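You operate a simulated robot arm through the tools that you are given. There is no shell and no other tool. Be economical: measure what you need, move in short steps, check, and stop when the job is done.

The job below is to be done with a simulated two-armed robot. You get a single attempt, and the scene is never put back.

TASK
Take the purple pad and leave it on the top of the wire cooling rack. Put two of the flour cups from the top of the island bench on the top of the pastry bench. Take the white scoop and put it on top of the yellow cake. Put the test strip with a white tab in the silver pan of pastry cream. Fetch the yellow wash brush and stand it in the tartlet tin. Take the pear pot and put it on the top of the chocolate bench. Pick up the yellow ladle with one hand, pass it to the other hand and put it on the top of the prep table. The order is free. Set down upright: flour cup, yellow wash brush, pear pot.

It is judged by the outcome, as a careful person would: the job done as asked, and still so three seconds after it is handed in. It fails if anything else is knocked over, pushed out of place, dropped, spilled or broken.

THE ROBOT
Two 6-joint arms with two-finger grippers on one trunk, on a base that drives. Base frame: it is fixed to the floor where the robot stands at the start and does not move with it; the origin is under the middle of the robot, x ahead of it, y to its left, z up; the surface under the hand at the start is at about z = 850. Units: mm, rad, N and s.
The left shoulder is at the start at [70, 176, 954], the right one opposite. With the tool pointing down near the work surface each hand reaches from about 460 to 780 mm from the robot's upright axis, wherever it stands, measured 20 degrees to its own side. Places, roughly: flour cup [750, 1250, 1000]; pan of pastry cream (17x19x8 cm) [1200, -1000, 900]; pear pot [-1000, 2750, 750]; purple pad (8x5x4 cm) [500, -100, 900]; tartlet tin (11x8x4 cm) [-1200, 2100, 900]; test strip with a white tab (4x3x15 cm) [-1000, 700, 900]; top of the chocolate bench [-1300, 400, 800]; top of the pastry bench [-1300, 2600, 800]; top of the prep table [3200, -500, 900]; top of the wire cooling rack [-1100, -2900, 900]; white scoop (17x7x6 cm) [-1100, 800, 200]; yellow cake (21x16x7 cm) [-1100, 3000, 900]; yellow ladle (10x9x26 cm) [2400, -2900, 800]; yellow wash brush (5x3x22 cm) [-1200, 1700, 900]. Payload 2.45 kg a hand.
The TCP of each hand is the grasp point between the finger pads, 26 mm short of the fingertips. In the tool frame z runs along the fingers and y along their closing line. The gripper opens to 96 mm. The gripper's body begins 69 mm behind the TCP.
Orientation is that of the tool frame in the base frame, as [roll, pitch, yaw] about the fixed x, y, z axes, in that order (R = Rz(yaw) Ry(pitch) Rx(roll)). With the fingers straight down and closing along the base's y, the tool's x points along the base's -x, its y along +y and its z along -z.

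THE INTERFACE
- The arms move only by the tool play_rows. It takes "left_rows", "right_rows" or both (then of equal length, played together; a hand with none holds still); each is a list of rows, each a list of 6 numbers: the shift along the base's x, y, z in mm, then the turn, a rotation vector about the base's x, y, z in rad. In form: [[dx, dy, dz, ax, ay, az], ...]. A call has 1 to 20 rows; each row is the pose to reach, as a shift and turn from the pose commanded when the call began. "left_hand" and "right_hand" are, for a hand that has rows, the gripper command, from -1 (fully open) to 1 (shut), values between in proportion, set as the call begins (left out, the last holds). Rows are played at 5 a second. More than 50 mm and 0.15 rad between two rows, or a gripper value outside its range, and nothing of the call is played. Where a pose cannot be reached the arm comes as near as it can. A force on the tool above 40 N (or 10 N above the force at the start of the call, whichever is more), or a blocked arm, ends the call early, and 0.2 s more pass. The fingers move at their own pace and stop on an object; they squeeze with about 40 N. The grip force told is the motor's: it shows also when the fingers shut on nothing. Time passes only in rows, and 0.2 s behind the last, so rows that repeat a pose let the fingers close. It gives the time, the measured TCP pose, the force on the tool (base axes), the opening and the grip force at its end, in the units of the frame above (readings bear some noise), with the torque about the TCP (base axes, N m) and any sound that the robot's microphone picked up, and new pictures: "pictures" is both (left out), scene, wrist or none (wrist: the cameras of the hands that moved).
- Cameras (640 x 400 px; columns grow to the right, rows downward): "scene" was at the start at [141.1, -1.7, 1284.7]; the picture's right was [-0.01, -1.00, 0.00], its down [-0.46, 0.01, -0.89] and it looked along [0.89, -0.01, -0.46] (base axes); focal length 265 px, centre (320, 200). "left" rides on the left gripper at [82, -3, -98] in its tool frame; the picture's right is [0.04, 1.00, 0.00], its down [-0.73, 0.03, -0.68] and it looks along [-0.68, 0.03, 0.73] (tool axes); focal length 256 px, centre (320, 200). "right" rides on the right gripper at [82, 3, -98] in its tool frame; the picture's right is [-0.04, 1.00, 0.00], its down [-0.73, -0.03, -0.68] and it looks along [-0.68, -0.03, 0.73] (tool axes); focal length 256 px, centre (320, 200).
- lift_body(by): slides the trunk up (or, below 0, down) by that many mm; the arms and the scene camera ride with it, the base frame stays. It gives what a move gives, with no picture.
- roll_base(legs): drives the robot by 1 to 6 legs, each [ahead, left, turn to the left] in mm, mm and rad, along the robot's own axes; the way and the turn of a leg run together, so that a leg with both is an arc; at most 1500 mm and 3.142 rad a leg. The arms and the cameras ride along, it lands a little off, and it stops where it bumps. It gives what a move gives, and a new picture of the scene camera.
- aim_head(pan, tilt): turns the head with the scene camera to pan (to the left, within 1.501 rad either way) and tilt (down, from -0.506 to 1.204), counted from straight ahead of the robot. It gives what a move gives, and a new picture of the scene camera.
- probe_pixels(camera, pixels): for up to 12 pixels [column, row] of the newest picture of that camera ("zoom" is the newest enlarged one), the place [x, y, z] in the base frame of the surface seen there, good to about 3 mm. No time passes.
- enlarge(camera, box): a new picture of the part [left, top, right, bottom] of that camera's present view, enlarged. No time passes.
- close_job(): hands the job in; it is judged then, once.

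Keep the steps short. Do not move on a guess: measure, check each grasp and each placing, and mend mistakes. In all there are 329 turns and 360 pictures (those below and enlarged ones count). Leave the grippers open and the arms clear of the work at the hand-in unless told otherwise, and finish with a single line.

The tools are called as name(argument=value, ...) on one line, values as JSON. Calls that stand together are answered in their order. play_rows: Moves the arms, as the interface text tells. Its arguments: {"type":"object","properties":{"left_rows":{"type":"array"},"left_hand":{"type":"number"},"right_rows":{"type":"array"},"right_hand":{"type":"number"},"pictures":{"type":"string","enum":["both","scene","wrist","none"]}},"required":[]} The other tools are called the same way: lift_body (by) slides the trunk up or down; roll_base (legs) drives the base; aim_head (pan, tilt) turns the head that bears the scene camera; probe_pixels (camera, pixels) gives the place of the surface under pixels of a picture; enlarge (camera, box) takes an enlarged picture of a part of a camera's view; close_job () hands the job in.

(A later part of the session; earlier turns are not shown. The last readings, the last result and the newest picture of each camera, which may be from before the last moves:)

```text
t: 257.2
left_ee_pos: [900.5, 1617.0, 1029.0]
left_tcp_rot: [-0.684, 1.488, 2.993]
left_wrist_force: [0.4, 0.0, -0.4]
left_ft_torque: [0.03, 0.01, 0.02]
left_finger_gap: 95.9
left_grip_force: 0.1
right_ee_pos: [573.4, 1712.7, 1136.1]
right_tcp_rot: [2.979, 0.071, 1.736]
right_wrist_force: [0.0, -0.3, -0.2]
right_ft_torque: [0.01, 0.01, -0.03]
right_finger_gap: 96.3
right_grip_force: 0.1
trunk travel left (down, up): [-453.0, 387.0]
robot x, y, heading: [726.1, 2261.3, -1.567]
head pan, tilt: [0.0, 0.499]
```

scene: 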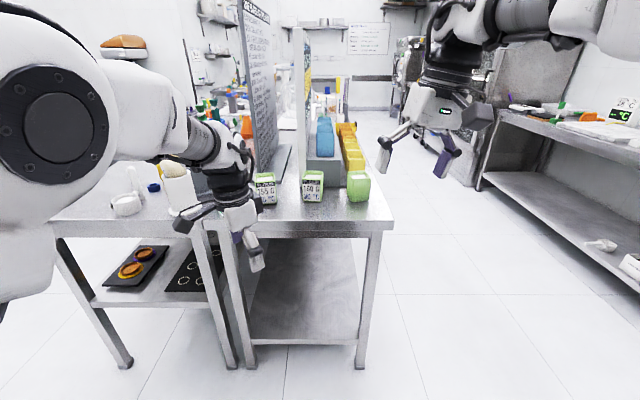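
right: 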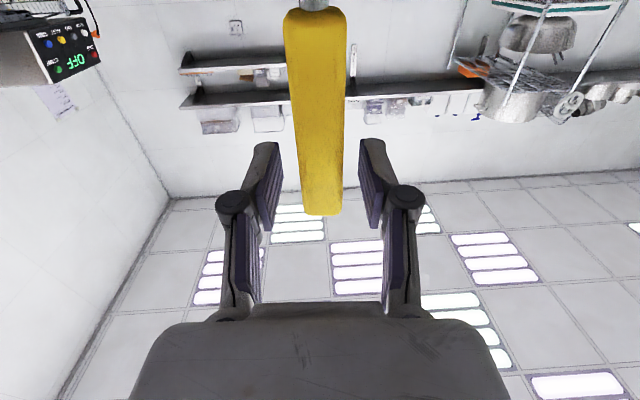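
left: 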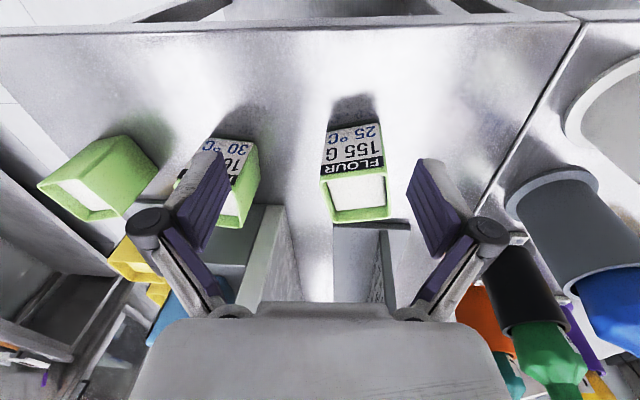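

Now straighten to exactly ahead with x≈901.

play_rows(left_rows=[[0, 3, -2, 0.004, -0.011, 0.129], [0, 6, -5, 0.008, -0.022, 0.258], [0, 9, -8, 0.011, -0.033, 0.387], [0, 12, -10, 0.015, -0.044, 0.517], [0, 15, -12, 0.019, -0.055, 0.646], [0, 18, -15, 0.023, -0.066, 0.775], [0, 21, -18, 0.026, -0.077, 0.904], [0, 23, -20, 0.03, -0.088, 1.033], [0, 23, -20, 0.03, -0.088, 1.033], [0, 23, -20, 0.03, -0.088, 1.033]], pictures="none")

```text
t: 259.4
left_ee_pos: [906.5, 1638.2, 1012.1]
left_tcp_rot: [-1.919, 1.563, 2.8]
left_wrist_force: [0.9, -0.2, 0.2]
left_ft_torque: [-0.01, -0.03, -0.04]
left_finger_gap: 96.1
left_grip_force: 0.1
right_ee_pos: [572.0, 1711.0, 1136.4]
right_tcp_rot: [2.979, 0.072, 1.735]
right_wrist_force: [0.1, 0.1, -0.7]
right_ft_torque: [-0.02, -0.02, 0.02]
right_finger_gap: 96.0
right_grip_force: 0.1
trunk travel left (down, up): [-453.0, 387.0]
robot x, y, heading: [723.7, 2262.5, -1.575]
head pan, tilt: [0.0, 0.499]
```

Exactly aligned. Pitch straight down in the arm plane.

play_rows(left_rows=[[-6, 0, 5, 0.1, 0, 0], [-6, 0, 15, 0.24, 0, 0], [-6, 0, 30, 0.38, 0, 0], [-6, 0, 45, 0.52, 0, 0], [-6, 0, 60, 0.66, 0, 0], [-6, 0, 75, 0.8, 0, 0], [-6, 0, 90, 0.94, 0, 0], [-6, 0, 105, 1.08, 0, 0], [-6, 0, 115, 1.22, 0, 0], [-6, 0, 125, 1.36, 0, 0], [-6, 0, 130, 1.5, 0, 0], [-6, 0, 130, 1.57, 0, 0], [-6, 0, 130, 1.57, 0, 0]], pictures="scene")

```text
t: 262.2
left_ee_pos: [860.1, 1728.5, 1066.1]
left_tcp_rot: [-3.08, 0.039, 1.429]
left_wrist_force: [0.3, -0.4, -0.8]
left_ft_torque: [0.03, 0.02, -0.01]
left_finger_gap: 96.1
left_grip_force: 0.1
left hand out of reach, approached as far as the arm can: row 5, 6, 7, 8, 9, 10, 11, 12, 13
right_ee_pos: [571.7, 1711.9, 1135.5]
right_tcp_rot: [2.98, 0.072, 1.736]
right_wrist_force: [-0.9, 0.2, 0.4]
right_ft_torque: [0.01, -0.01, 0.02]
right_finger_gap: 95.8
right_grip_force: 0.2
trunk travel left (down, up): [-453.0, 387.0]
robot x, y, heading: [723.7, 2265.3, -1.57]
head pan, tilt: [0.0, 0.499]
```

scene: 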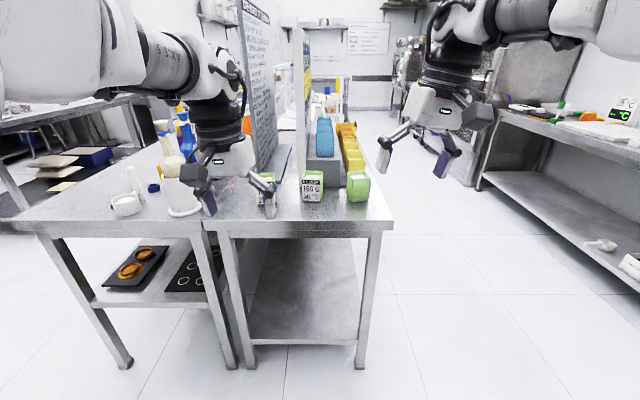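

Still the limited branch. All work items lie near bench edges, so a shorter reach may suffice: test exact tool-down at 470 ahead, z 950.

play_rows(left_rows=[[0, 25, -10, 0, 0, 0], [10, 45, -30, 0.01, -0.02, 0.05], [20, 60, -60, 0.02, -0.045, 0.1], [32, 67, -90, 0.03, -0.066, 0.142], [43, 67, -116, 0.03, -0.066, 0.142], [43, 67, -116, 0.03, -0.066, 0.142]], pictures="none")

```text
t: 263.6
left_ee_pos: [894.7, 1802.8, 953.7]
left_tcp_rot: [3.14, 0.01, 1.561]
left_wrist_force: [0.5, 0.6, -1.2]
left_ft_torque: [-0.01, -0.03, 0.01]
left_finger_gap: 96.0
left_grip_force: 0.2
left hand out of reach, approached as far as the arm can: row 4, 5, 6
right_ee_pos: [570.8, 1712.8, 1136.2]
right_tcp_rot: [2.979, 0.072, 1.737]
right_wrist_force: [0.9, -0.2, -0.2]
right_ft_torque: [-0.03, 0.01, -0.02]
right_finger_gap: 96.3
right_grip_force: 0.0
trunk travel left (down, up): [-453.0, 387.0]
robot x, y, heading: [726.3, 2263.0, -1.568]
head pan, tilt: [0.0, 0.499]
```

Level there. Now test lower: down 110, then forward 60.

play_rows(left_rows=[[0, 0, -40, 0, 0, 0], [0, 0, -80, 0, 0, 0], [0, 0, -120, 0, 0, 0], [0, -20, -150, 0, 0, 0], [0, -40, -150, 0, 0, 0], [0, -60, -150, 0, 0, 0], [0, -60, -150, 0, 0, 0]], pictures="scene")

```text
t: 265.2
left_ee_pos: [894.9, 1742.3, 801.8]
left_tcp_rot: [3.137, 0.008, 1.57]
left_wrist_force: [-0.2, -0.7, -0.7]
left_ft_torque: [-0.01, 0.01, -0.02]
left_finger_gap: 95.8
left_grip_force: 0.0
right_ee_pos: [571.5, 1711.8, 1135.7]
right_tcp_rot: [2.979, 0.073, 1.736]
right_wrist_force: [-1.0, 0.5, -0.2]
right_ft_torque: [-0.01, -0.04, 0.0]
right_finger_gap: 95.7
right_grip_force: 0.0
trunk travel left (down, up): [-453.0, 387.0]
robot x, y, heading: [724.1, 2260.7, -1.573]
head pan, tilt: [0.0, 0.499]
```

scene: 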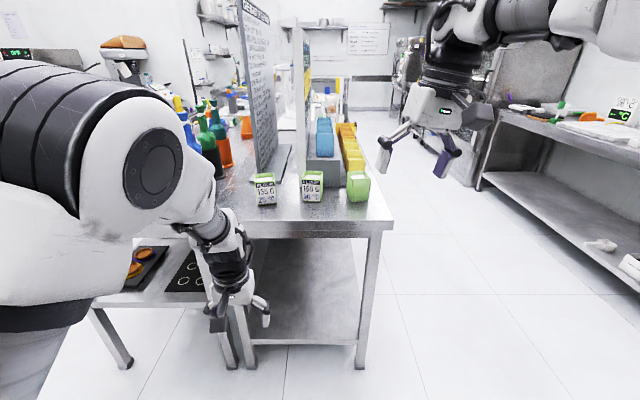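

Good: at lower relative height the reach suffices. So I raise the trunk 150 for the work and drive closer (robot to y≈1800).

lift_body(by=180)

play_rows(left_rows=[[0, 10, 25, 0, 0, 0], [0, 20, 50, 0, 0, 0], [0, 30, 75, 0, 0, 0], [0, 30, 75, 0, 0, 0]], pictures="none")

roll_base(legs=[[400, 0, 0]])

```text
t: 267.2
left_ee_pos: [894.0, 1742.9, 980.6]
left_tcp_rot: [3.138, 0.007, 1.569]
left_wrist_force: [0.4, 0.7, -1.3]
left_ft_torque: [-0.03, 0.0, 0.02]
left_finger_gap: 95.7
left_grip_force: 0.0
right_ee_pos: [572.7, 1711.9, 1315.6]
right_tcp_rot: [2.979, 0.07, 1.738]
right_wrist_force: [-0.1, 0.5, -0.3]
right_ft_torque: [0.02, 0.03, 0.0]
right_finger_gap: 95.9
right_grip_force: 0.2
trunk travel left (down, up): [-633.0, 207.0]
robot x, y, heading: [722.8, 2260.9, -1.572]
head pan, tilt: [0.0, 0.499]
```

```text
t: 268.2
left_ee_pos: [893.0, 1771.9, 1055.5]
left_tcp_rot: [3.139, 0.007, 1.57]
left_wrist_force: [-0.3, -0.5, -0.3]
left_ft_torque: [0.05, 0.0, -0.03]
left_finger_gap: 95.9
left_grip_force: 0.1
right_ee_pos: [573.4, 1710.3, 1315.3]
right_tcp_rot: [2.977, 0.07, 1.737]
right_wrist_force: [-0.2, -0.6, 0.2]
right_ft_torque: [0.01, 0.01, 0.02]
right_finger_gap: 95.9
right_grip_force: 0.0
trunk travel left (down, up): [-633.0, 207.0]
robot x, y, heading: [724.5, 2257.1, -1.576]
head pan, tilt: [0.0, 0.499]
```

```text
t: 270.7
left_ee_pos: [894.6, 1377.0, 1056.1]
left_tcp_rot: [3.139, 0.006, 1.569]
left_wrist_force: [-0.1, -0.6, 1.1]
left_ft_torque: [0.02, -0.01, 0.01]
left_finger_gap: 96.3
left_grip_force: 0.1
right_ee_pos: [572.9, 1315.9, 1316.7]
right_tcp_rot: [2.98, 0.073, 1.736]
right_wrist_force: [0.0, 0.5, -0.9]
right_ft_torque: [-0.05, -0.04, 0.01]
right_finger_gap: 95.8
right_grip_force: 0.0
trunk travel left (down, up): [-633.0, 207.0]
robot x, y, heading: [724.6, 1866.2, -1.571]
head pan, tilt: [0.0, 0.499]
```

scene: 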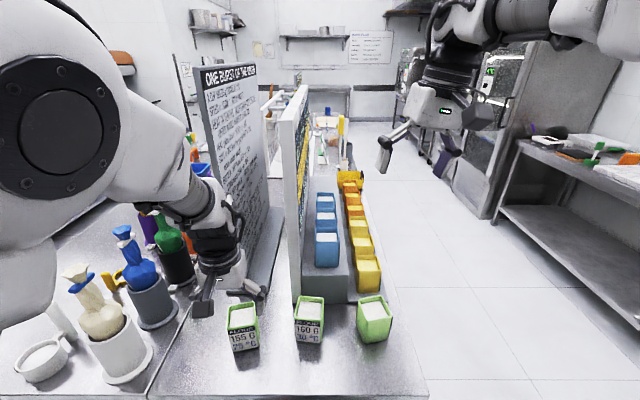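

Drive 72 more ahead and 15 left so the hand lands right over the cup.

roll_base(legs=[[72, 15, 0]])

play_rows(left_rows=[[0, 0, -10, 0, 0, 0.1], [0, 0, -30, 0, 0, 0.2], [0, 0, -50, 0, 0, 0.2], [0, 0, -50, 0, 0, 0.2]], pictures="wrist")

```text
t: 271.8
left_ee_pos: [908.1, 1304.1, 1056.8]
left_tcp_rot: [3.139, 0.008, 1.57]
left_wrist_force: [-0.3, 0.4, -0.3]
left_ft_torque: [0.01, 0.01, 0.02]
left_finger_gap: 96.0
left_grip_force: 0.0
right_ee_pos: [586.2, 1245.1, 1316.9]
right_tcp_rot: [2.98, 0.075, 1.737]
right_wrist_force: [-0.1, 0.4, 0.5]
right_ft_torque: [0.0, 0.05, 0.01]
right_finger_gap: 95.7
right_grip_force: 0.1
trunk travel left (down, up): [-633.0, 207.0]
robot x, y, heading: [736.7, 1791.6, -1.572]
head pan, tilt: [0.0, 0.499]
```

scene: 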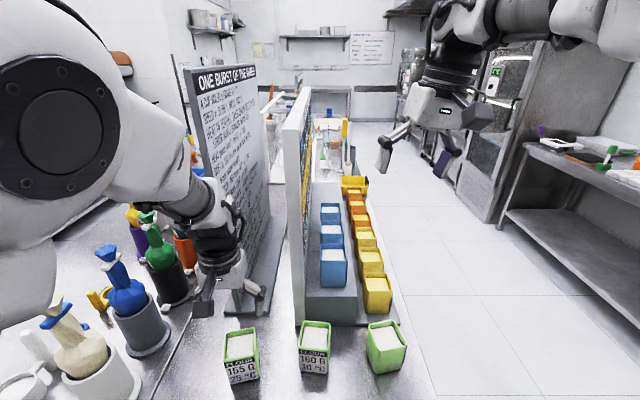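

```text
t: 272.8
left_ee_pos: [895.1, 1327.2, 1007.4]
left_tcp_rot: [-3.098, 0.023, 1.786]
left_wrist_force: [-0.2, -0.8, 0.1]
left_ft_torque: [0.0, -0.04, 0.02]
left_finger_gap: 96.0
left_grip_force: 0.0
left hand out of reach, approached as far as the arm can: row 1, 2, 3, 4
right_ee_pos: [587.1, 1243.9, 1316.7]
right_tcp_rot: [2.979, 0.073, 1.737]
right_wrist_force: [0.4, 0.6, -0.3]
right_ft_torque: [-0.02, -0.02, 0.02]
right_finger_gap: 96.0
right_grip_force: 0.0
trunk travel left (down, up): [-633.0, 207.0]
robot x, y, heading: [737.1, 1795.5, -1.572]
head pan, tilt: [0.0, 0.499]
```

left: 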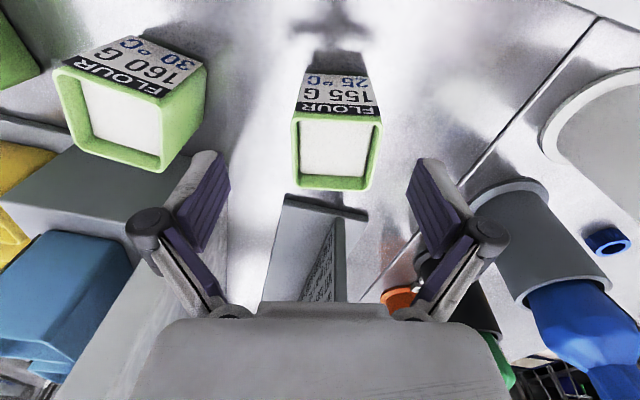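

Positive yaw is the limited side, so I'll turn the whole base +0.3 instead. First raise the left hand, pull the right hand back.

play_rows(left_rows=[[0, 20, 20, 0.0, 0, -0.1], [0, 40, 40, 0.0, 0, -0.2], [0, 60, 50, 0.0, 0, -0.2]], right_rows=[[0, 40, 0, 0, 0, 0], [0, 80, 0, 0, 0, 0], [0, 110, -20, 0, 0, 0]], pictures="none")

roll_base(legs=[[0, -134, 0], [0, 0, 0.3]])

```text
t: 273.6
left_ee_pos: [903.7, 1383.7, 1049.7]
left_tcp_rot: [-3.095, -0.005, 1.58]
left_wrist_force: [-0.1, -0.9, 0.4]
left_ft_torque: [0.04, 0.02, -0.03]
left_finger_gap: 96.1
left_grip_force: 0.0
left hand out of reach, approached as far as the arm can: row 2, 3
right_ee_pos: [587.6, 1301.4, 1292.1]
right_tcp_rot: [2.979, 0.066, 1.737]
right_wrist_force: [0.1, 0.0, -0.1]
right_ft_torque: [0.06, 0.01, -0.01]
right_finger_gap: 95.9
right_grip_force: 0.0
right hand out of reach, approached as far as the arm can: row 2, 3
trunk travel left (down, up): [-633.0, 207.0]
robot x, y, heading: [741.7, 1791.9, -1.574]
head pan, tilt: [0.0, 0.499]
```

```text
t: 275.9
left_ee_pos: [882.5, 1452.3, 1053.1]
left_tcp_rot: [-3.095, 0.007, 1.882]
left_wrist_force: [0.5, 0.4, 0.3]
left_ft_torque: [0.0, 0.02, 0.0]
left_finger_gap: 96.0
left_grip_force: 0.1
right_ee_pos: [605.2, 1281.1, 1293.5]
right_tcp_rot: [2.979, 0.069, 2.036]
right_wrist_force: [-0.1, 1.0, -0.7]
right_ft_torque: [0.01, 0.04, 0.01]
right_finger_gap: 95.9
right_grip_force: 0.2
trunk travel left (down, up): [-633.0, 207.0]
robot x, y, heading: [604.0, 1789.9, -1.268]
head pan, tilt: [0.0, 0.499]
```

scene: 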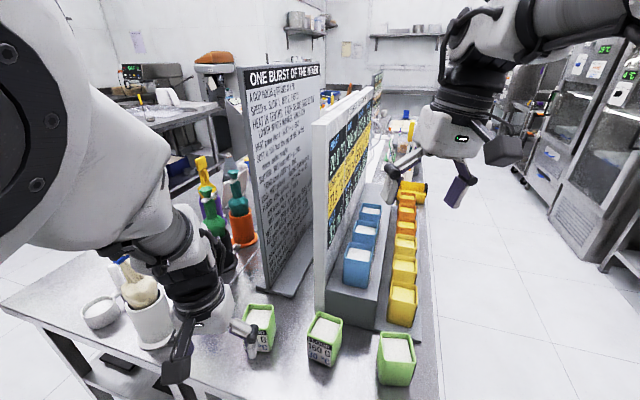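

Drive ahead 80 and right 17; then extend the arm 70 with levelling.

roll_base(legs=[[80, -17, 0]])

play_rows(left_rows=[[7, -22, -15, 0.01, -0.02, -0.05], [14, -45, -30, 0.021, -0.043, -0.11], [20, -68, -45, 0.021, -0.043, -0.11], [20, -68, -60, 0.021, -0.043, -0.11], [20, -68, -60, 0.021, -0.043, -0.11]], pictures="wrist")

```text
t: 276.9
left_ee_pos: [889.2, 1372.5, 1054.0]
left_tcp_rot: [-3.094, 0.01, 1.884]
left_wrist_force: [-0.8, 0.8, -0.6]
left_ft_torque: [0.03, 0.0, 0.01]
left_finger_gap: 96.1
left_grip_force: 0.1
right_ee_pos: [610.8, 1201.3, 1294.0]
right_tcp_rot: [2.981, 0.071, 2.037]
right_wrist_force: [0.4, 0.2, 0.1]
right_ft_torque: [0.02, 0.02, 0.0]
right_finger_gap: 95.8
right_grip_force: 0.0
trunk travel left (down, up): [-633.0, 207.0]
robot x, y, heading: [609.7, 1713.9, -1.273]
head pan, tilt: [0.0, 0.499]
```

scene: 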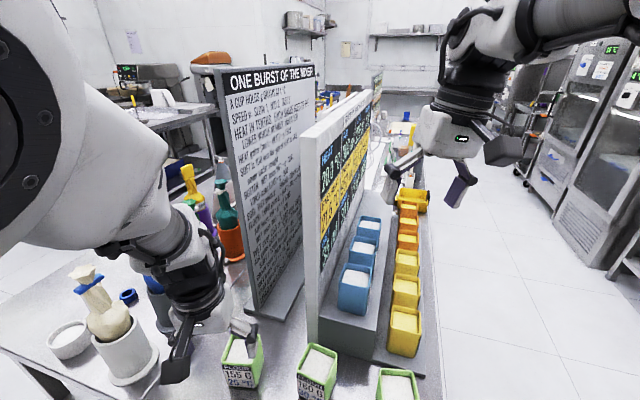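

```text
t: 278.1
left_ee_pos: [908.2, 1301.4, 993.2]
left_tcp_rot: [-3.137, 0.0, 1.775]
left_wrist_force: [0.1, 0.0, 0.2]
left_ft_torque: [-0.03, -0.03, 0.0]
left_finger_gap: 96.3
left_grip_force: 0.2
right_ee_pos: [612.0, 1200.0, 1293.7]
right_tcp_rot: [2.977, 0.068, 2.036]
right_wrist_force: [0.9, -0.1, -0.4]
right_ft_torque: [0.03, 0.01, -0.02]
right_finger_gap: 95.8
right_grip_force: 0.0
trunk travel left (down, up): [-633.0, 207.0]
robot x, y, heading: [614.0, 1713.7, -1.27]
head pan, tilt: [0.0, 0.499]
```

left: 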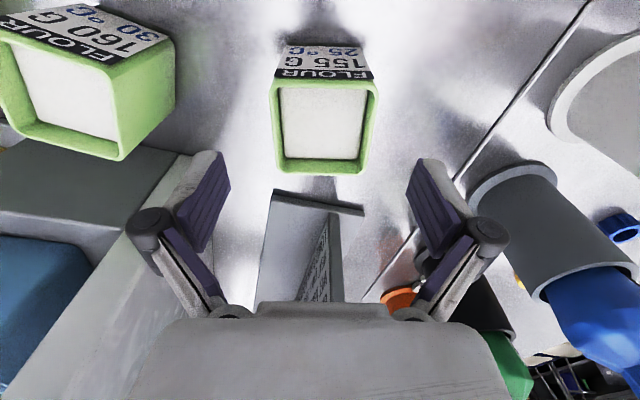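

Aligned. Probe cup corners and the board's near end.

probe_pixels(camera="left", pixels=[[274, 84], [376, 84], [279, 170], [364, 170], [320, 130], [300, 205], [335, 225]])

```text
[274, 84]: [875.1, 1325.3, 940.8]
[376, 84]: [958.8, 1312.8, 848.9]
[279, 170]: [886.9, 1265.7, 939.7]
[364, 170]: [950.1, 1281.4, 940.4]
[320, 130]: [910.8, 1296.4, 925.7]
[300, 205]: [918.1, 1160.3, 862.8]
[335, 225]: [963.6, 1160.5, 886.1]
```

Cup centre (912,1303), rim 940. Descend to z 903 and grasp.

play_rows(left_rows=[[4, 2, -40, 0, 0, 0], [4, 2, -75, 0, 0, 0], [4, 2, -90, 0, 0, 0], [4, 2, -90, 0, 0, 0]], pictures="none")

play_rows(left_rows=[[0, 0, 0, 0, 0, 0], [0, 0, 0, 0, 0, 0], [0, 0, 0, 0, 0, 0], [0, 0, 0, 0, 0, 0]], left_hand=1, pictures="wrist")

```text
t: 279.1
left_ee_pos: [913.8, 1305.3, 905.4]
left_tcp_rot: [-3.138, -0.001, 1.775]
left_wrist_force: [-0.3, 0.0, -0.5]
left_ft_torque: [0.0, -0.01, -0.01]
left_finger_gap: 95.9
left_grip_force: 0.0
right_ee_pos: [612.3, 1201.7, 1293.4]
right_tcp_rot: [2.98, 0.067, 2.038]
right_wrist_force: [-0.7, -0.7, -0.6]
right_ft_torque: [-0.01, -0.01, 0.01]
right_finger_gap: 95.7
right_grip_force: 0.1
trunk travel left (down, up): [-633.0, 207.0]
robot x, y, heading: [608.6, 1710.6, -1.269]
head pan, tilt: [0.0, 0.499]
```

```text
t: 280.1
left_ee_pos: [913.7, 1305.1, 905.2]
left_tcp_rot: [3.141, -0.001, 1.773]
left_wrist_force: [0.4, -1.1, 6.1]
left_ft_torque: [0.18, -0.11, -0.02]
left_finger_gap: 65.7
left_grip_force: 40.3
right_ee_pos: [611.8, 1201.1, 1293.9]
right_tcp_rot: [2.979, 0.07, 2.038]
right_wrist_force: [-0.2, -0.7, 0.4]
right_ft_torque: [0.0, 0.03, 0.02]
right_finger_gap: 96.1
right_grip_force: 0.1
trunk travel left (down, up): [-633.0, 207.0]
robot x, y, heading: [610.4, 1713.9, -1.267]
head pan, tilt: [0.0, 0.499]
```

left: 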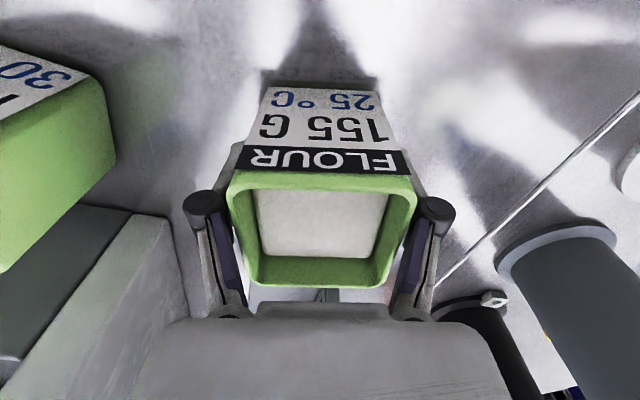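

Gripped. Lift 120 and draw back 70.

play_rows(left_rows=[[0, 0, 40, 0, 0, 0], [0, 0, 80, 0, 0, 0], [0, 0, 120, 0, 0, 0], [-10, 32, 125, 0, 0, 0], [-20, 64, 125, 0, 0, 0], [-20, 64, 125, 0, 0, 0]], pictures="none")

enlarge(camera="scene", box=[220, 300, 420, 400])

enlarge(camera="right", box=[0, 0, 640, 400])

```text
t: 281.5
left_ee_pos: [894.3, 1366.0, 1030.4]
left_tcp_rot: [-3.102, -0.003, 1.786]
left_wrist_force: [0.3, -0.3, -2.4]
left_ft_torque: [0.03, 0.01, -0.04]
left_finger_gap: 65.5
left_grip_force: 39.8
right_ee_pos: [611.2, 1199.2, 1293.7]
right_tcp_rot: [2.979, 0.068, 2.038]
right_wrist_force: [0.3, -0.6, -0.9]
right_ft_torque: [0.02, -0.01, 0.0]
right_finger_gap: 96.0
right_grip_force: 0.0
trunk travel left (down, up): [-633.0, 207.0]
robot x, y, heading: [609.2, 1711.1, -1.274]
head pan, tilt: [0.0, 0.499]
```

```text
3.20 times, centred on (320, 350) of scene
```

zoom: 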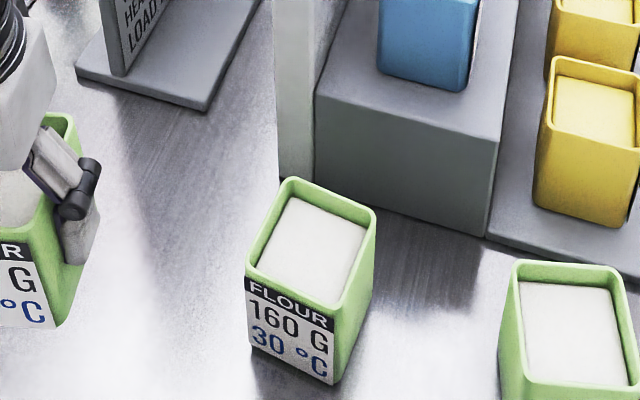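

```text
1.00 times, centred on (320, 200) of right (not enlarged: the box is as wide or as high as the picture)
```

zoom: 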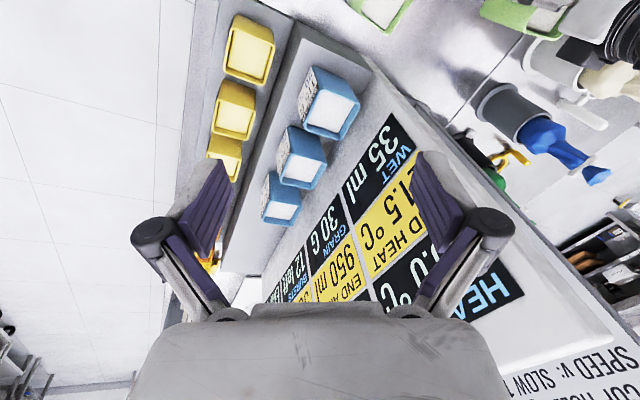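

The right hand is near the tall board, so I back straight off first, then turn to face −y squarely.

roll_base(legs=[[-280, 0, 0], [0, 0, -0.3]])

aim_head(pan=0.0, tilt=0.62)

```text
t: 284.4
left_ee_pos: [694.8, 1564.9, 1031.4]
left_tcp_rot: [-3.102, 0.003, 1.482]
left_wrist_force: [-0.2, 0.3, -2.9]
left_ft_torque: [-0.03, -0.01, -0.05]
left_finger_gap: 65.4
left_grip_force: 40.0
right_ee_pos: [377.3, 1491.9, 1294.1]
right_tcp_rot: [2.98, 0.069, 1.732]
right_wrist_force: [0.7, -0.4, 0.3]
right_ft_torque: [-0.01, 0.02, -0.01]
right_finger_gap: 96.1
right_grip_force: 0.1
trunk travel left (down, up): [-633.0, 207.0]
robot x, y, heading: [529.6, 1981.5, -1.572]
head pan, tilt: [0.0, 0.499]
```

scene: 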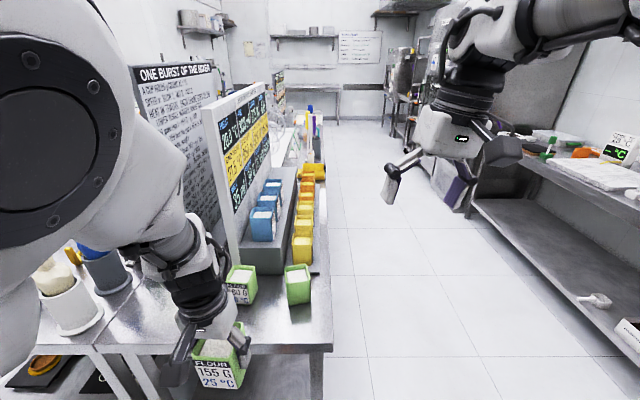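

```text
t: 285.1
left_ee_pos: [694.0, 1566.2, 1032.7]
left_tcp_rot: [-3.099, 0.001, 1.483]
left_wrist_force: [0.1, -0.4, -2.8]
left_ft_torque: [0.0, -0.02, 0.0]
left_finger_gap: 65.3
left_grip_force: 40.2
right_ee_pos: [376.6, 1490.9, 1293.5]
right_tcp_rot: [2.979, 0.067, 1.732]
right_wrist_force: [-0.8, -0.5, -1.1]
right_ft_torque: [0.03, 0.01, -0.01]
right_finger_gap: 95.8
right_grip_force: 0.1
trunk travel left (down, up): [-633.0, 207.0]
robot x, y, heading: [527.4, 1982.4, -1.573]
head pan, tilt: [0.0, 0.62]
```

scene: 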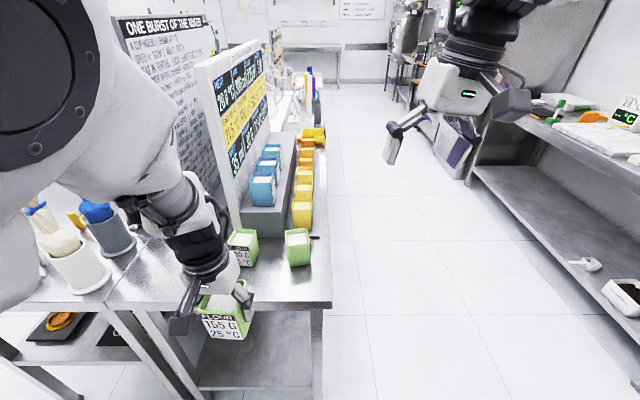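

Probe the third green cup and see its label side.

enlarge(camera="scene", box=[220, 210, 340, 285])

probe_pixels(camera="scene", pixels=[[287, 236], [306, 231], [290, 264], [311, 260], [297, 238], [291, 245], [309, 242]])

```text
5.33 times, centred on (280, 248) of scene
```

zoom: 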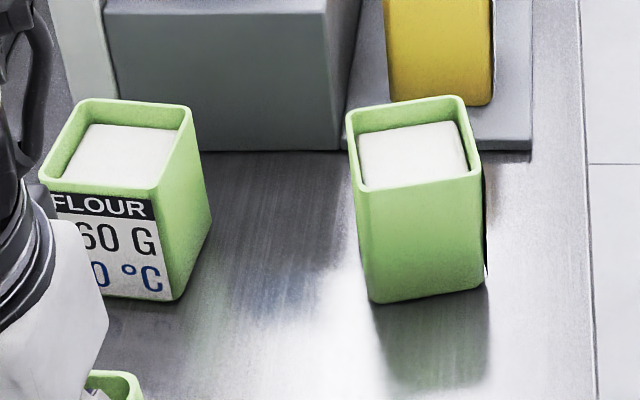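

```text
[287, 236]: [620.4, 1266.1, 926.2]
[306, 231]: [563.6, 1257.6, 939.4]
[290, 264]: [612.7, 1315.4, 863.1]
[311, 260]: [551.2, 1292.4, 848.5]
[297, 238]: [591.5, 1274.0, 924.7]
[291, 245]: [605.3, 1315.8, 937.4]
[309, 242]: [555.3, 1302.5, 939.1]
```

Third green cup: centre ≈(590,1279), turned ≈0.24. Drive left 232, then ahead 205.

roll_base(legs=[[0, 232, 0], [205, 0, 0]])

```text
t: 288.1
left_ee_pos: [924.4, 1363.2, 1032.4]
left_tcp_rot: [-3.099, 0.005, 1.478]
left_wrist_force: [0.1, -0.4, -1.8]
left_ft_torque: [0.0, 0.0, 0.0]
left_finger_gap: 65.3
left_grip_force: 39.9
right_ee_pos: [604.6, 1291.1, 1295.8]
right_tcp_rot: [2.978, 0.07, 1.725]
right_wrist_force: [-0.1, -0.2, -0.2]
right_ft_torque: [0.03, 0.0, 0.0]
right_finger_gap: 96.2
right_grip_force: 0.0
trunk travel left (down, up): [-633.0, 207.0]
robot x, y, heading: [763.0, 1778.6, -1.585]
head pan, tilt: [0.0, 0.62]
```

scene: 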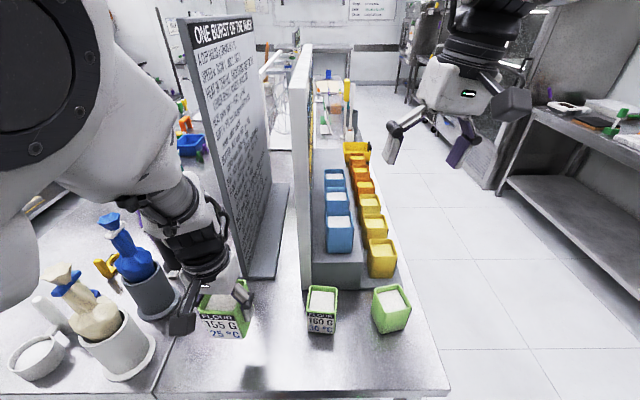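

Lower the right hand to z≈1020 above the cup while levelling it.

play_rows(right_rows=[[0, 5, -45, 0, 0, 0], [0, 5, -90, 0, 0, 0], [-4, 5, -135, 0.01, 0.04, 0.02], [-8, 0, -180, 0.02, 0.08, 0.05], [-12, -5, -225, 0.035, 0.13, 0.08], [-14, -12, -260, 0.048, 0.17, 0.1], [-14, -12, -276, 0.048, 0.17, 0.1], [-14, -12, -276, 0.048, 0.17, 0.1]], right_hand=-1, pictures="wrist")

```text
t: 289.9
left_ee_pos: [923.4, 1361.8, 1032.2]
left_tcp_rot: [-3.098, 0.003, 1.477]
left_wrist_force: [0.4, -0.2, -2.4]
left_ft_torque: [-0.01, 0.0, -0.04]
left_finger_gap: 65.3
left_grip_force: 40.7
right_ee_pos: [590.8, 1278.1, 1015.6]
right_tcp_rot: [3.138, -0.014, 1.833]
right_wrist_force: [0.3, -0.5, -0.6]
right_ft_torque: [0.02, 0.0, 0.01]
right_finger_gap: 96.0
right_grip_force: 0.0
trunk travel left (down, up): [-633.0, 207.0]
robot x, y, heading: [758.3, 1775.7, -1.58]
head pan, tilt: [0.0, 0.62]
```

right: 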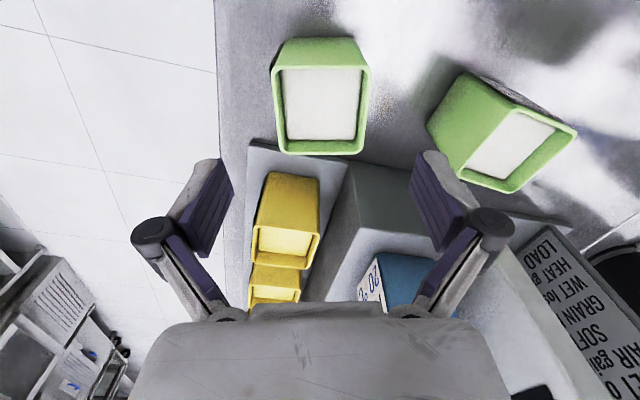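

Probe its rim corners.

probe_pixels(camera="right", pixels=[[275, 68], [367, 68], [281, 150], [357, 152], [320, 105], [290, 178]])

```text
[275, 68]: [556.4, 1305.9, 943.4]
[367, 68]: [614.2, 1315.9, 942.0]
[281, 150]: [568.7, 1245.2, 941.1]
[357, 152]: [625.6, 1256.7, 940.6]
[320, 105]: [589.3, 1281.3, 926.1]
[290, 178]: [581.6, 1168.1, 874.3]
```

Descend with a −0.07 yaw trim, grasp.

play_rows(right_rows=[[0, 3, -40, 0, 0, -0.07], [0, 3, -80, 0, 0, -0.07], [0, 3, -110, 0, 0, -0.07], [0, 3, -110, 0, 0, -0.07]], pictures="none")

play_rows(right_rows=[[0, 0, 0, 0, 0, 0], [0, 0, 0, 0, 0, 0], [0, 0, 0, 0, 0, 0], [0, 0, 0, 0, 0, 0]], right_hand=1, pictures="wrist")

```text
t: 290.9
left_ee_pos: [923.6, 1361.8, 1032.4]
left_tcp_rot: [-3.097, 0.003, 1.477]
left_wrist_force: [-0.2, 0.3, -2.2]
left_ft_torque: [0.0, 0.03, 0.01]
left_finger_gap: 65.5
left_grip_force: 40.3
right_ee_pos: [591.0, 1280.6, 908.1]
right_tcp_rot: [3.136, -0.012, 1.761]
right_wrist_force: [0.7, -0.7, 0.2]
right_ft_torque: [-0.01, -0.04, 0.06]
right_finger_gap: 96.1
right_grip_force: 0.0
trunk travel left (down, up): [-633.0, 207.0]
robot x, y, heading: [760.3, 1778.4, -1.582]
head pan, tilt: [0.0, 0.62]
```

```text
t: 291.9
left_ee_pos: [924.3, 1362.3, 1032.4]
left_tcp_rot: [-3.098, 0.002, 1.477]
left_wrist_force: [0.0, 0.4, -2.9]
left_ft_torque: [-0.03, 0.0, -0.01]
left_finger_gap: 65.4
left_grip_force: 40.4
right_ee_pos: [591.6, 1281.3, 907.4]
right_tcp_rot: [3.138, -0.012, 1.761]
right_wrist_force: [0.2, -2.9, 7.1]
right_ft_torque: [-0.14, 0.0, 0.04]
right_finger_gap: 65.6
right_grip_force: 39.9
trunk travel left (down, up): [-633.0, 207.0]
robot x, y, heading: [760.5, 1775.4, -1.583]
head pan, tilt: [0.0, 0.62]
```

right: 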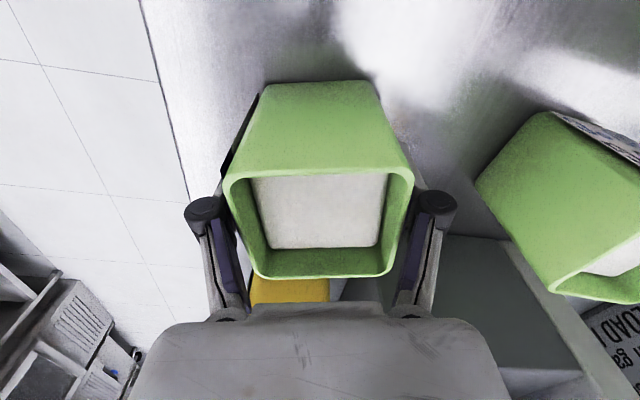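

Gripped. Lift 125 and back the base out 350.

play_rows(right_rows=[[0, 0, 40, 0, 0, 0], [0, 0, 80, 0, 0, 0], [0, 0, 120, 0, 0, 0], [0, 0, 125, 0, 0, 0]], pictures="none")

roll_base(legs=[[-350, 0, 0]])

```text
t: 292.9
left_ee_pos: [923.6, 1360.8, 1032.6]
left_tcp_rot: [-3.098, 0.002, 1.477]
left_wrist_force: [-0.5, -0.1, -1.9]
left_ft_torque: [-0.01, -0.05, 0.03]
left_finger_gap: 65.5
left_grip_force: 39.9
right_ee_pos: [592.1, 1280.8, 1034.9]
right_tcp_rot: [3.136, -0.013, 1.76]
right_wrist_force: [-0.4, 0.1, -1.5]
right_ft_torque: [-0.01, -0.01, -0.02]
right_finger_gap: 65.8
right_grip_force: 40.0
trunk travel left (down, up): [-633.0, 207.0]
robot x, y, heading: [765.4, 1777.8, -1.583]
head pan, tilt: [0.0, 0.62]
```

```text
t: 295.1
left_ee_pos: [926.1, 1708.4, 1033.8]
left_tcp_rot: [-3.1, 0.003, 1.472]
left_wrist_force: [1.2, -0.3, -2.0]
left_ft_torque: [0.02, -0.04, 0.04]
left_finger_gap: 65.3
left_grip_force: 40.1
right_ee_pos: [592.8, 1629.7, 1033.4]
right_tcp_rot: [3.136, -0.014, 1.758]
right_wrist_force: [-1.1, 0.4, -2.5]
right_ft_torque: [-0.01, -0.01, -0.02]
right_finger_gap: 65.5
right_grip_force: 40.5
trunk travel left (down, up): [-633.0, 207.0]
robot x, y, heading: [764.0, 2129.3, -1.588]
head pan, tilt: [0.0, 0.62]
```

scene: 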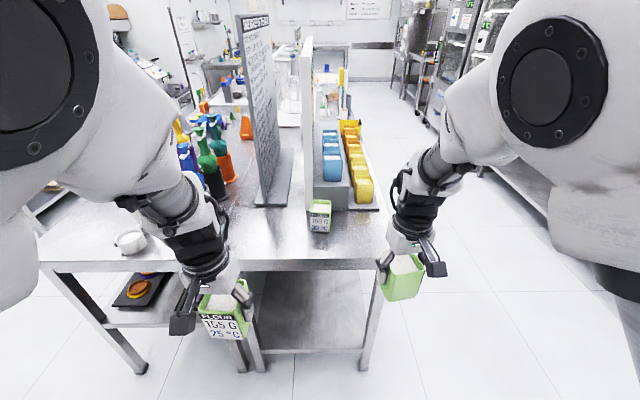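

Turn right to face −x and look at the pastry bench.

roll_base(legs=[[0, 0, -1.555], [700, 0, 0]])

aim_head(pan=-0.15, tilt=0.45)

```text
t: 302.8
left_ee_pos: [-350.5, 1942.6, 1032.6]
left_tcp_rot: [-3.098, 0.004, -0.069]
left_wrist_force: [-0.9, -0.3, -1.9]
left_ft_torque: [0.01, 0.01, 0.01]
left_finger_gap: 65.5
left_grip_force: 40.4
right_ee_pos: [-438.9, 2273.0, 1032.7]
right_tcp_rot: [3.136, -0.014, 0.212]
right_wrist_force: [-0.6, -0.3, -2.3]
right_ft_torque: [-0.02, 0.03, -0.02]
right_finger_gap: 65.4
right_grip_force: 39.7
trunk travel left (down, up): [-633.0, 207.0]
robot x, y, heading: [62.2, 2112.4, -3.128]
head pan, tilt: [0.0, 0.62]
```

scene: 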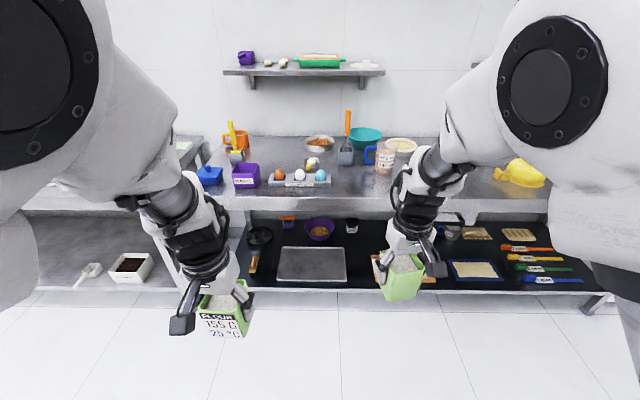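

```text
t: 303.5
left_ee_pos: [-352.0, 1942.1, 1032.8]
left_tcp_rot: [-3.099, 0.003, -0.069]
left_wrist_force: [0.0, 1.0, -2.5]
left_ft_torque: [0.02, -0.03, -0.02]
left_finger_gap: 65.5
left_grip_force: 39.8
right_ee_pos: [-438.6, 2274.2, 1032.6]
right_tcp_rot: [3.136, -0.014, 0.212]
right_wrist_force: [-0.6, 0.0, -1.8]
right_ft_torque: [-0.01, -0.02, 0.02]
right_finger_gap: 65.3
right_grip_force: 40.1
trunk travel left (down, up): [-633.0, 207.0]
robot x, y, heading: [59.6, 2116.8, -3.128]
head pan, tilt: [-0.15, 0.45]
```

scene: 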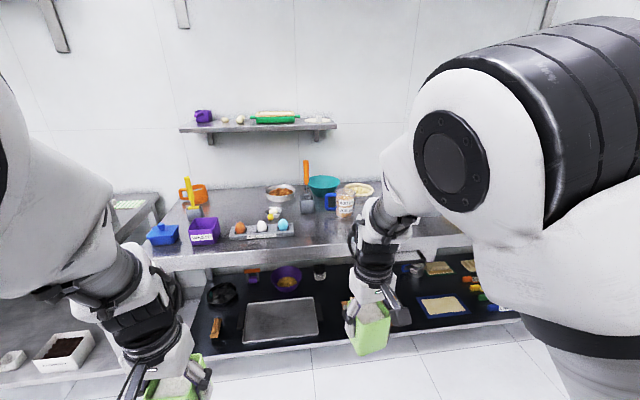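

Probe the bench surface and its items.

probe_pixels(camera="scene", pixels=[[200, 255], [300, 250], [340, 240], [230, 245], [345, 215], [162, 240], [205, 232], [270, 235], [195, 215], [355, 205], [310, 230], [270, 262]])

enlarge(camera="scene", box=[130, 150, 400, 280])

```text
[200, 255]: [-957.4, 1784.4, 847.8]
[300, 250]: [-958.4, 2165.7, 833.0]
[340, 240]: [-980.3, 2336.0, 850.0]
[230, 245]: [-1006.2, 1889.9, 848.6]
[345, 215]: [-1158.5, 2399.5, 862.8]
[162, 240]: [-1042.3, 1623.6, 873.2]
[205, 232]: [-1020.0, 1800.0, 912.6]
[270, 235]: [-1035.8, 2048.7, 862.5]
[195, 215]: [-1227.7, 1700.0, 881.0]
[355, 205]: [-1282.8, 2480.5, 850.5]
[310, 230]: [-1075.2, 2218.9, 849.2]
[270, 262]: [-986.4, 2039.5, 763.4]
```

```text
2.37 times, centred on (265, 215) of scene
```

zoom: 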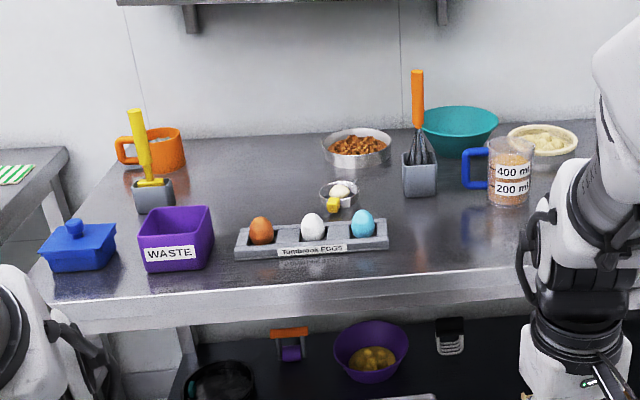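

Look further right along the bench.

aim_head(pan=-0.75, tilt=0.3)

aim_head(pan=0.0, tilt=0.5)

```text
t: 304.5
left_ee_pos: [-351.5, 1942.0, 1031.7]
left_tcp_rot: [-3.098, 0.001, -0.071]
left_wrist_force: [0.1, -0.3, -2.3]
left_ft_torque: [-0.02, -0.03, -0.03]
left_finger_gap: 65.4
left_grip_force: 40.1
right_ee_pos: [-438.8, 2273.8, 1033.4]
right_tcp_rot: [3.136, -0.016, 0.212]
right_wrist_force: [-0.3, 0.2, -2.9]
right_ft_torque: [0.01, 0.02, -0.03]
right_finger_gap: 65.2
right_grip_force: 40.0
trunk travel left (down, up): [-633.0, 207.0]
robot x, y, heading: [62.3, 2114.1, -3.13]
head pan, tilt: [-0.75, 0.3]
```

scene: 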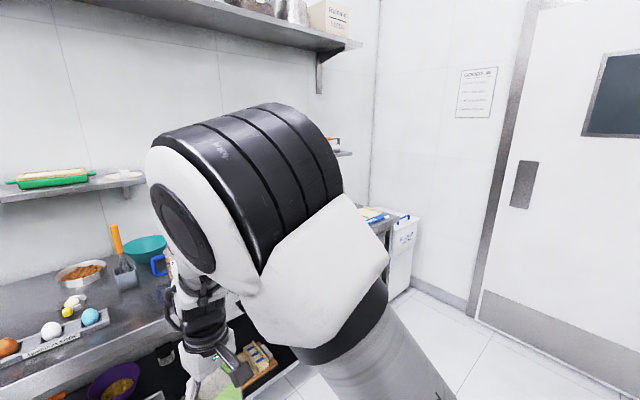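

```text
t: 305.6
left_ee_pos: [-350.9, 1942.8, 1032.6]
left_tcp_rot: [-3.099, 0.001, -0.07]
left_wrist_force: [0.3, 0.4, -3.0]
left_ft_torque: [0.0, 0.0, -0.05]
left_finger_gap: 65.4
left_grip_force: 40.3
right_ee_pos: [-439.8, 2272.6, 1033.5]
right_tcp_rot: [3.137, -0.013, 0.21]
right_wrist_force: [-0.5, -0.1, -2.3]
right_ft_torque: [-0.02, 0.0, -0.01]
right_finger_gap: 65.3
right_grip_force: 39.3
trunk travel left (down, up): [-633.0, 207.0]
robot x, y, heading: [59.8, 2114.5, -3.126]
head pan, tilt: [0.0, 0.499]
```

scene: 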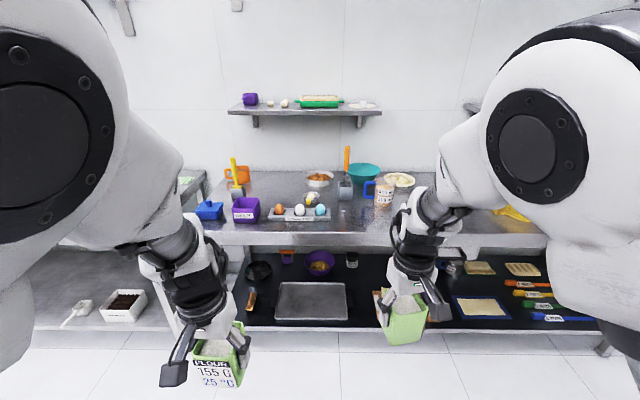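

Shift right 330 to see the middle of the pastry bench.

roll_base(legs=[[0, -340, 0]])

enlarge(camera="scene", box=[160, 130, 500, 330])

```text
t: 307.8
left_ee_pos: [-354.8, 2286.2, 1032.2]
left_tcp_rot: [-3.098, 0.001, -0.066]
left_wrist_force: [0.8, -0.5, -2.3]
left_ft_torque: [-0.02, -0.01, 0.02]
left_finger_gap: 65.6
left_grip_force: 40.1
right_ee_pos: [-444.4, 2616.2, 1034.4]
right_tcp_rot: [3.136, -0.016, 0.217]
right_wrist_force: [-0.4, -0.5, -2.7]
right_ft_torque: [-0.02, -0.01, 0.0]
right_finger_gap: 65.4
right_grip_force: 39.7
trunk travel left (down, up): [-633.0, 207.0]
robot x, y, heading: [54.4, 2466.0, -3.126]
head pan, tilt: [0.0, 0.499]
```

scene: 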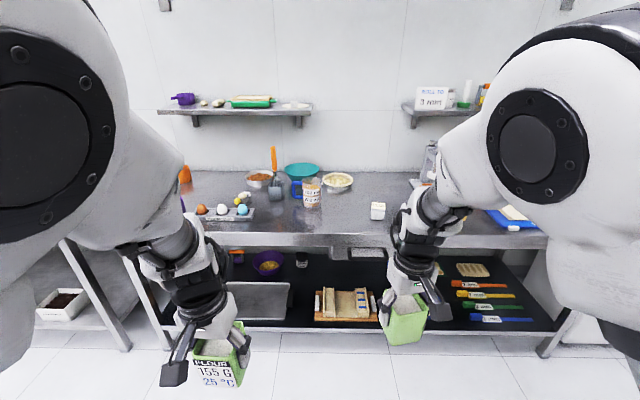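

```text
1.88 times, centred on (330, 230) of scene
```

zoom: 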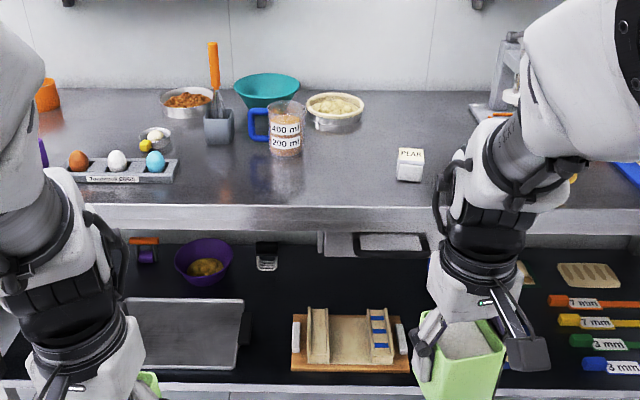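

Probe the PEAR pot and free spots.

probe_pixels(camera="scene", pixels=[[371, 217], [385, 216], [378, 205], [300, 222], [330, 222], [350, 222], [260, 222], [240, 218], [310, 205], [420, 225], [330, 233], [400, 215]])

```text
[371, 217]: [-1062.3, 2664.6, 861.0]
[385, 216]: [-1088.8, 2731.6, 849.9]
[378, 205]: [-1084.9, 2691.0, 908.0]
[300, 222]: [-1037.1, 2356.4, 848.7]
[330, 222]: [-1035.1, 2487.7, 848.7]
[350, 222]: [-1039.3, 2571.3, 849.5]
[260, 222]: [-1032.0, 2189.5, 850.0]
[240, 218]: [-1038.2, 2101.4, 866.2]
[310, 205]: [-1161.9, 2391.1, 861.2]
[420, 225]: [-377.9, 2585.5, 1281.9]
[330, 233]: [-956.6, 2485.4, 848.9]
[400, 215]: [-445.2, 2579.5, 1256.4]
```

Place cups at (−1040,2260) and (−1040,2530). Drive left 86, ahead 590.

roll_base(legs=[[0, 86, -0.015], [590, 0, 0]])

```text
t: 311.8
left_ee_pos: [-942.9, 2202.0, 1032.8]
left_tcp_rot: [-3.097, 0.001, -0.075]
left_wrist_force: [-0.4, -0.2, -2.7]
left_ft_torque: [0.0, -0.01, -0.03]
left_finger_gap: 65.2
left_grip_force: 40.3
right_ee_pos: [-1028.3, 2533.3, 1033.6]
right_tcp_rot: [3.136, -0.012, 0.208]
right_wrist_force: [1.0, -0.2, -3.3]
right_ft_torque: [-0.01, -0.04, 0.03]
right_finger_gap: 65.1
right_grip_force: 39.5
trunk travel left (down, up): [-633.0, 207.0]
robot x, y, heading: [-532.1, 2374.4, -3.138]
head pan, tilt: [0.0, 0.499]
```

scene: 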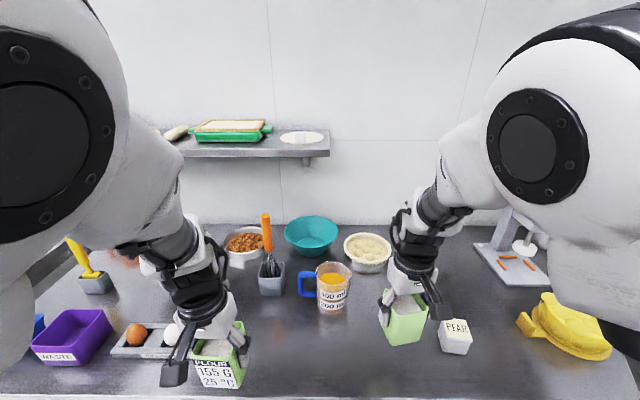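

Lower the right cup, and move/level the left cup to (−1020,2262), stopping 25 mm above for both.

play_rows(left_rows=[[-20, 20, 0, -0.01, 0, 0], [-45, 40, 0, -0.025, 0, 0], [-77, 60, -10, -0.045, 0, 0], [-77, 60, -50, -0.045, 0, 0], [-77, 60, -85, -0.045, 0, 0], [-77, 60, -100, -0.045, 0, 0], [-77, 60, -100, -0.045, 0, 0]], right_rows=[[0, -5, -20, 0, 0, 0], [0, -5, -40, 0, 0, 0], [0, -5, -60, 0, 0, 0], [0, -5, -80, 0, 0, 0], [0, -5, -100, 0, 0, 0], [0, -5, -105, 0, 0, 0], [0, -5, -105, 0, 0, 0]], pictures="scene")

```text
t: 313.4
left_ee_pos: [-1036.1, 2229.8, 935.0]
left_tcp_rot: [-3.081, 0.003, -0.022]
left_wrist_force: [-0.4, -0.6, -2.1]
left_ft_torque: [0.03, 0.02, 0.03]
left_finger_gap: 65.5
left_grip_force: 39.7
left hand out of reach, approached as far as the arm can: row 2, 3, 4, 5, 6, 7
right_ee_pos: [-1028.2, 2529.2, 928.2]
right_tcp_rot: [3.136, -0.014, 0.21]
right_wrist_force: [0.7, 0.5, -2.5]
right_ft_torque: [0.01, 0.02, -0.01]
right_finger_gap: 65.3
right_grip_force: 39.7
trunk travel left (down, up): [-633.0, 207.0]
robot x, y, heading: [-528.2, 2373.4, -3.135]
head pan, tilt: [0.0, 0.499]
```

scene: 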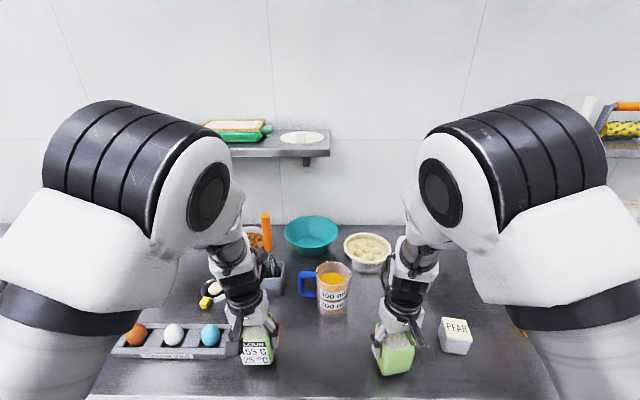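

Left is limited in yaw; I relax its yaw −0.3, level it, and shift +15 in y.

play_rows(left_rows=[[5, 3, 0, -0.01, 0, -0.1], [10, 8, 0, -0.03, 0, -0.2], [10, 15, 0, -0.06, 0, -0.3], [10, 20, 0, -0.06, 0, -0.3], [10, 20, 0, -0.06, 0, -0.3]], pictures="none")

probe_pixels(camera="scene", pixels=[[240, 345], [225, 335], [205, 305], [275, 280], [330, 310], [262, 385]])

```text
t: 314.6
left_ee_pos: [-1038.8, 2217.4, 935.2]
left_tcp_rot: [3.141, 0.003, -0.324]
left_wrist_force: [0.2, 0.3, -3.0]
left_ft_torque: [-0.01, -0.02, 0.03]
left_finger_gap: 65.4
left_grip_force: 40.2
left hand out of reach, approached as far as the arm can: row 1, 2, 3, 4, 5
right_ee_pos: [-1028.3, 2529.0, 928.7]
right_tcp_rot: [3.138, -0.014, 0.207]
right_wrist_force: [-0.6, 0.0, -1.8]
right_ft_torque: [0.0, -0.02, -0.01]
right_finger_gap: 65.4
right_grip_force: 40.1
trunk travel left (down, up): [-633.0, 207.0]
robot x, y, heading: [-536.2, 2375.2, -3.133]
head pan, tilt: [0.0, 0.499]
```

```text
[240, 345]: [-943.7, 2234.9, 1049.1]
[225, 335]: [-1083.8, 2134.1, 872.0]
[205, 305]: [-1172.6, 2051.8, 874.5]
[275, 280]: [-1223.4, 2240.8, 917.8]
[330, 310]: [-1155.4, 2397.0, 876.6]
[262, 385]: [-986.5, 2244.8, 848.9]
```

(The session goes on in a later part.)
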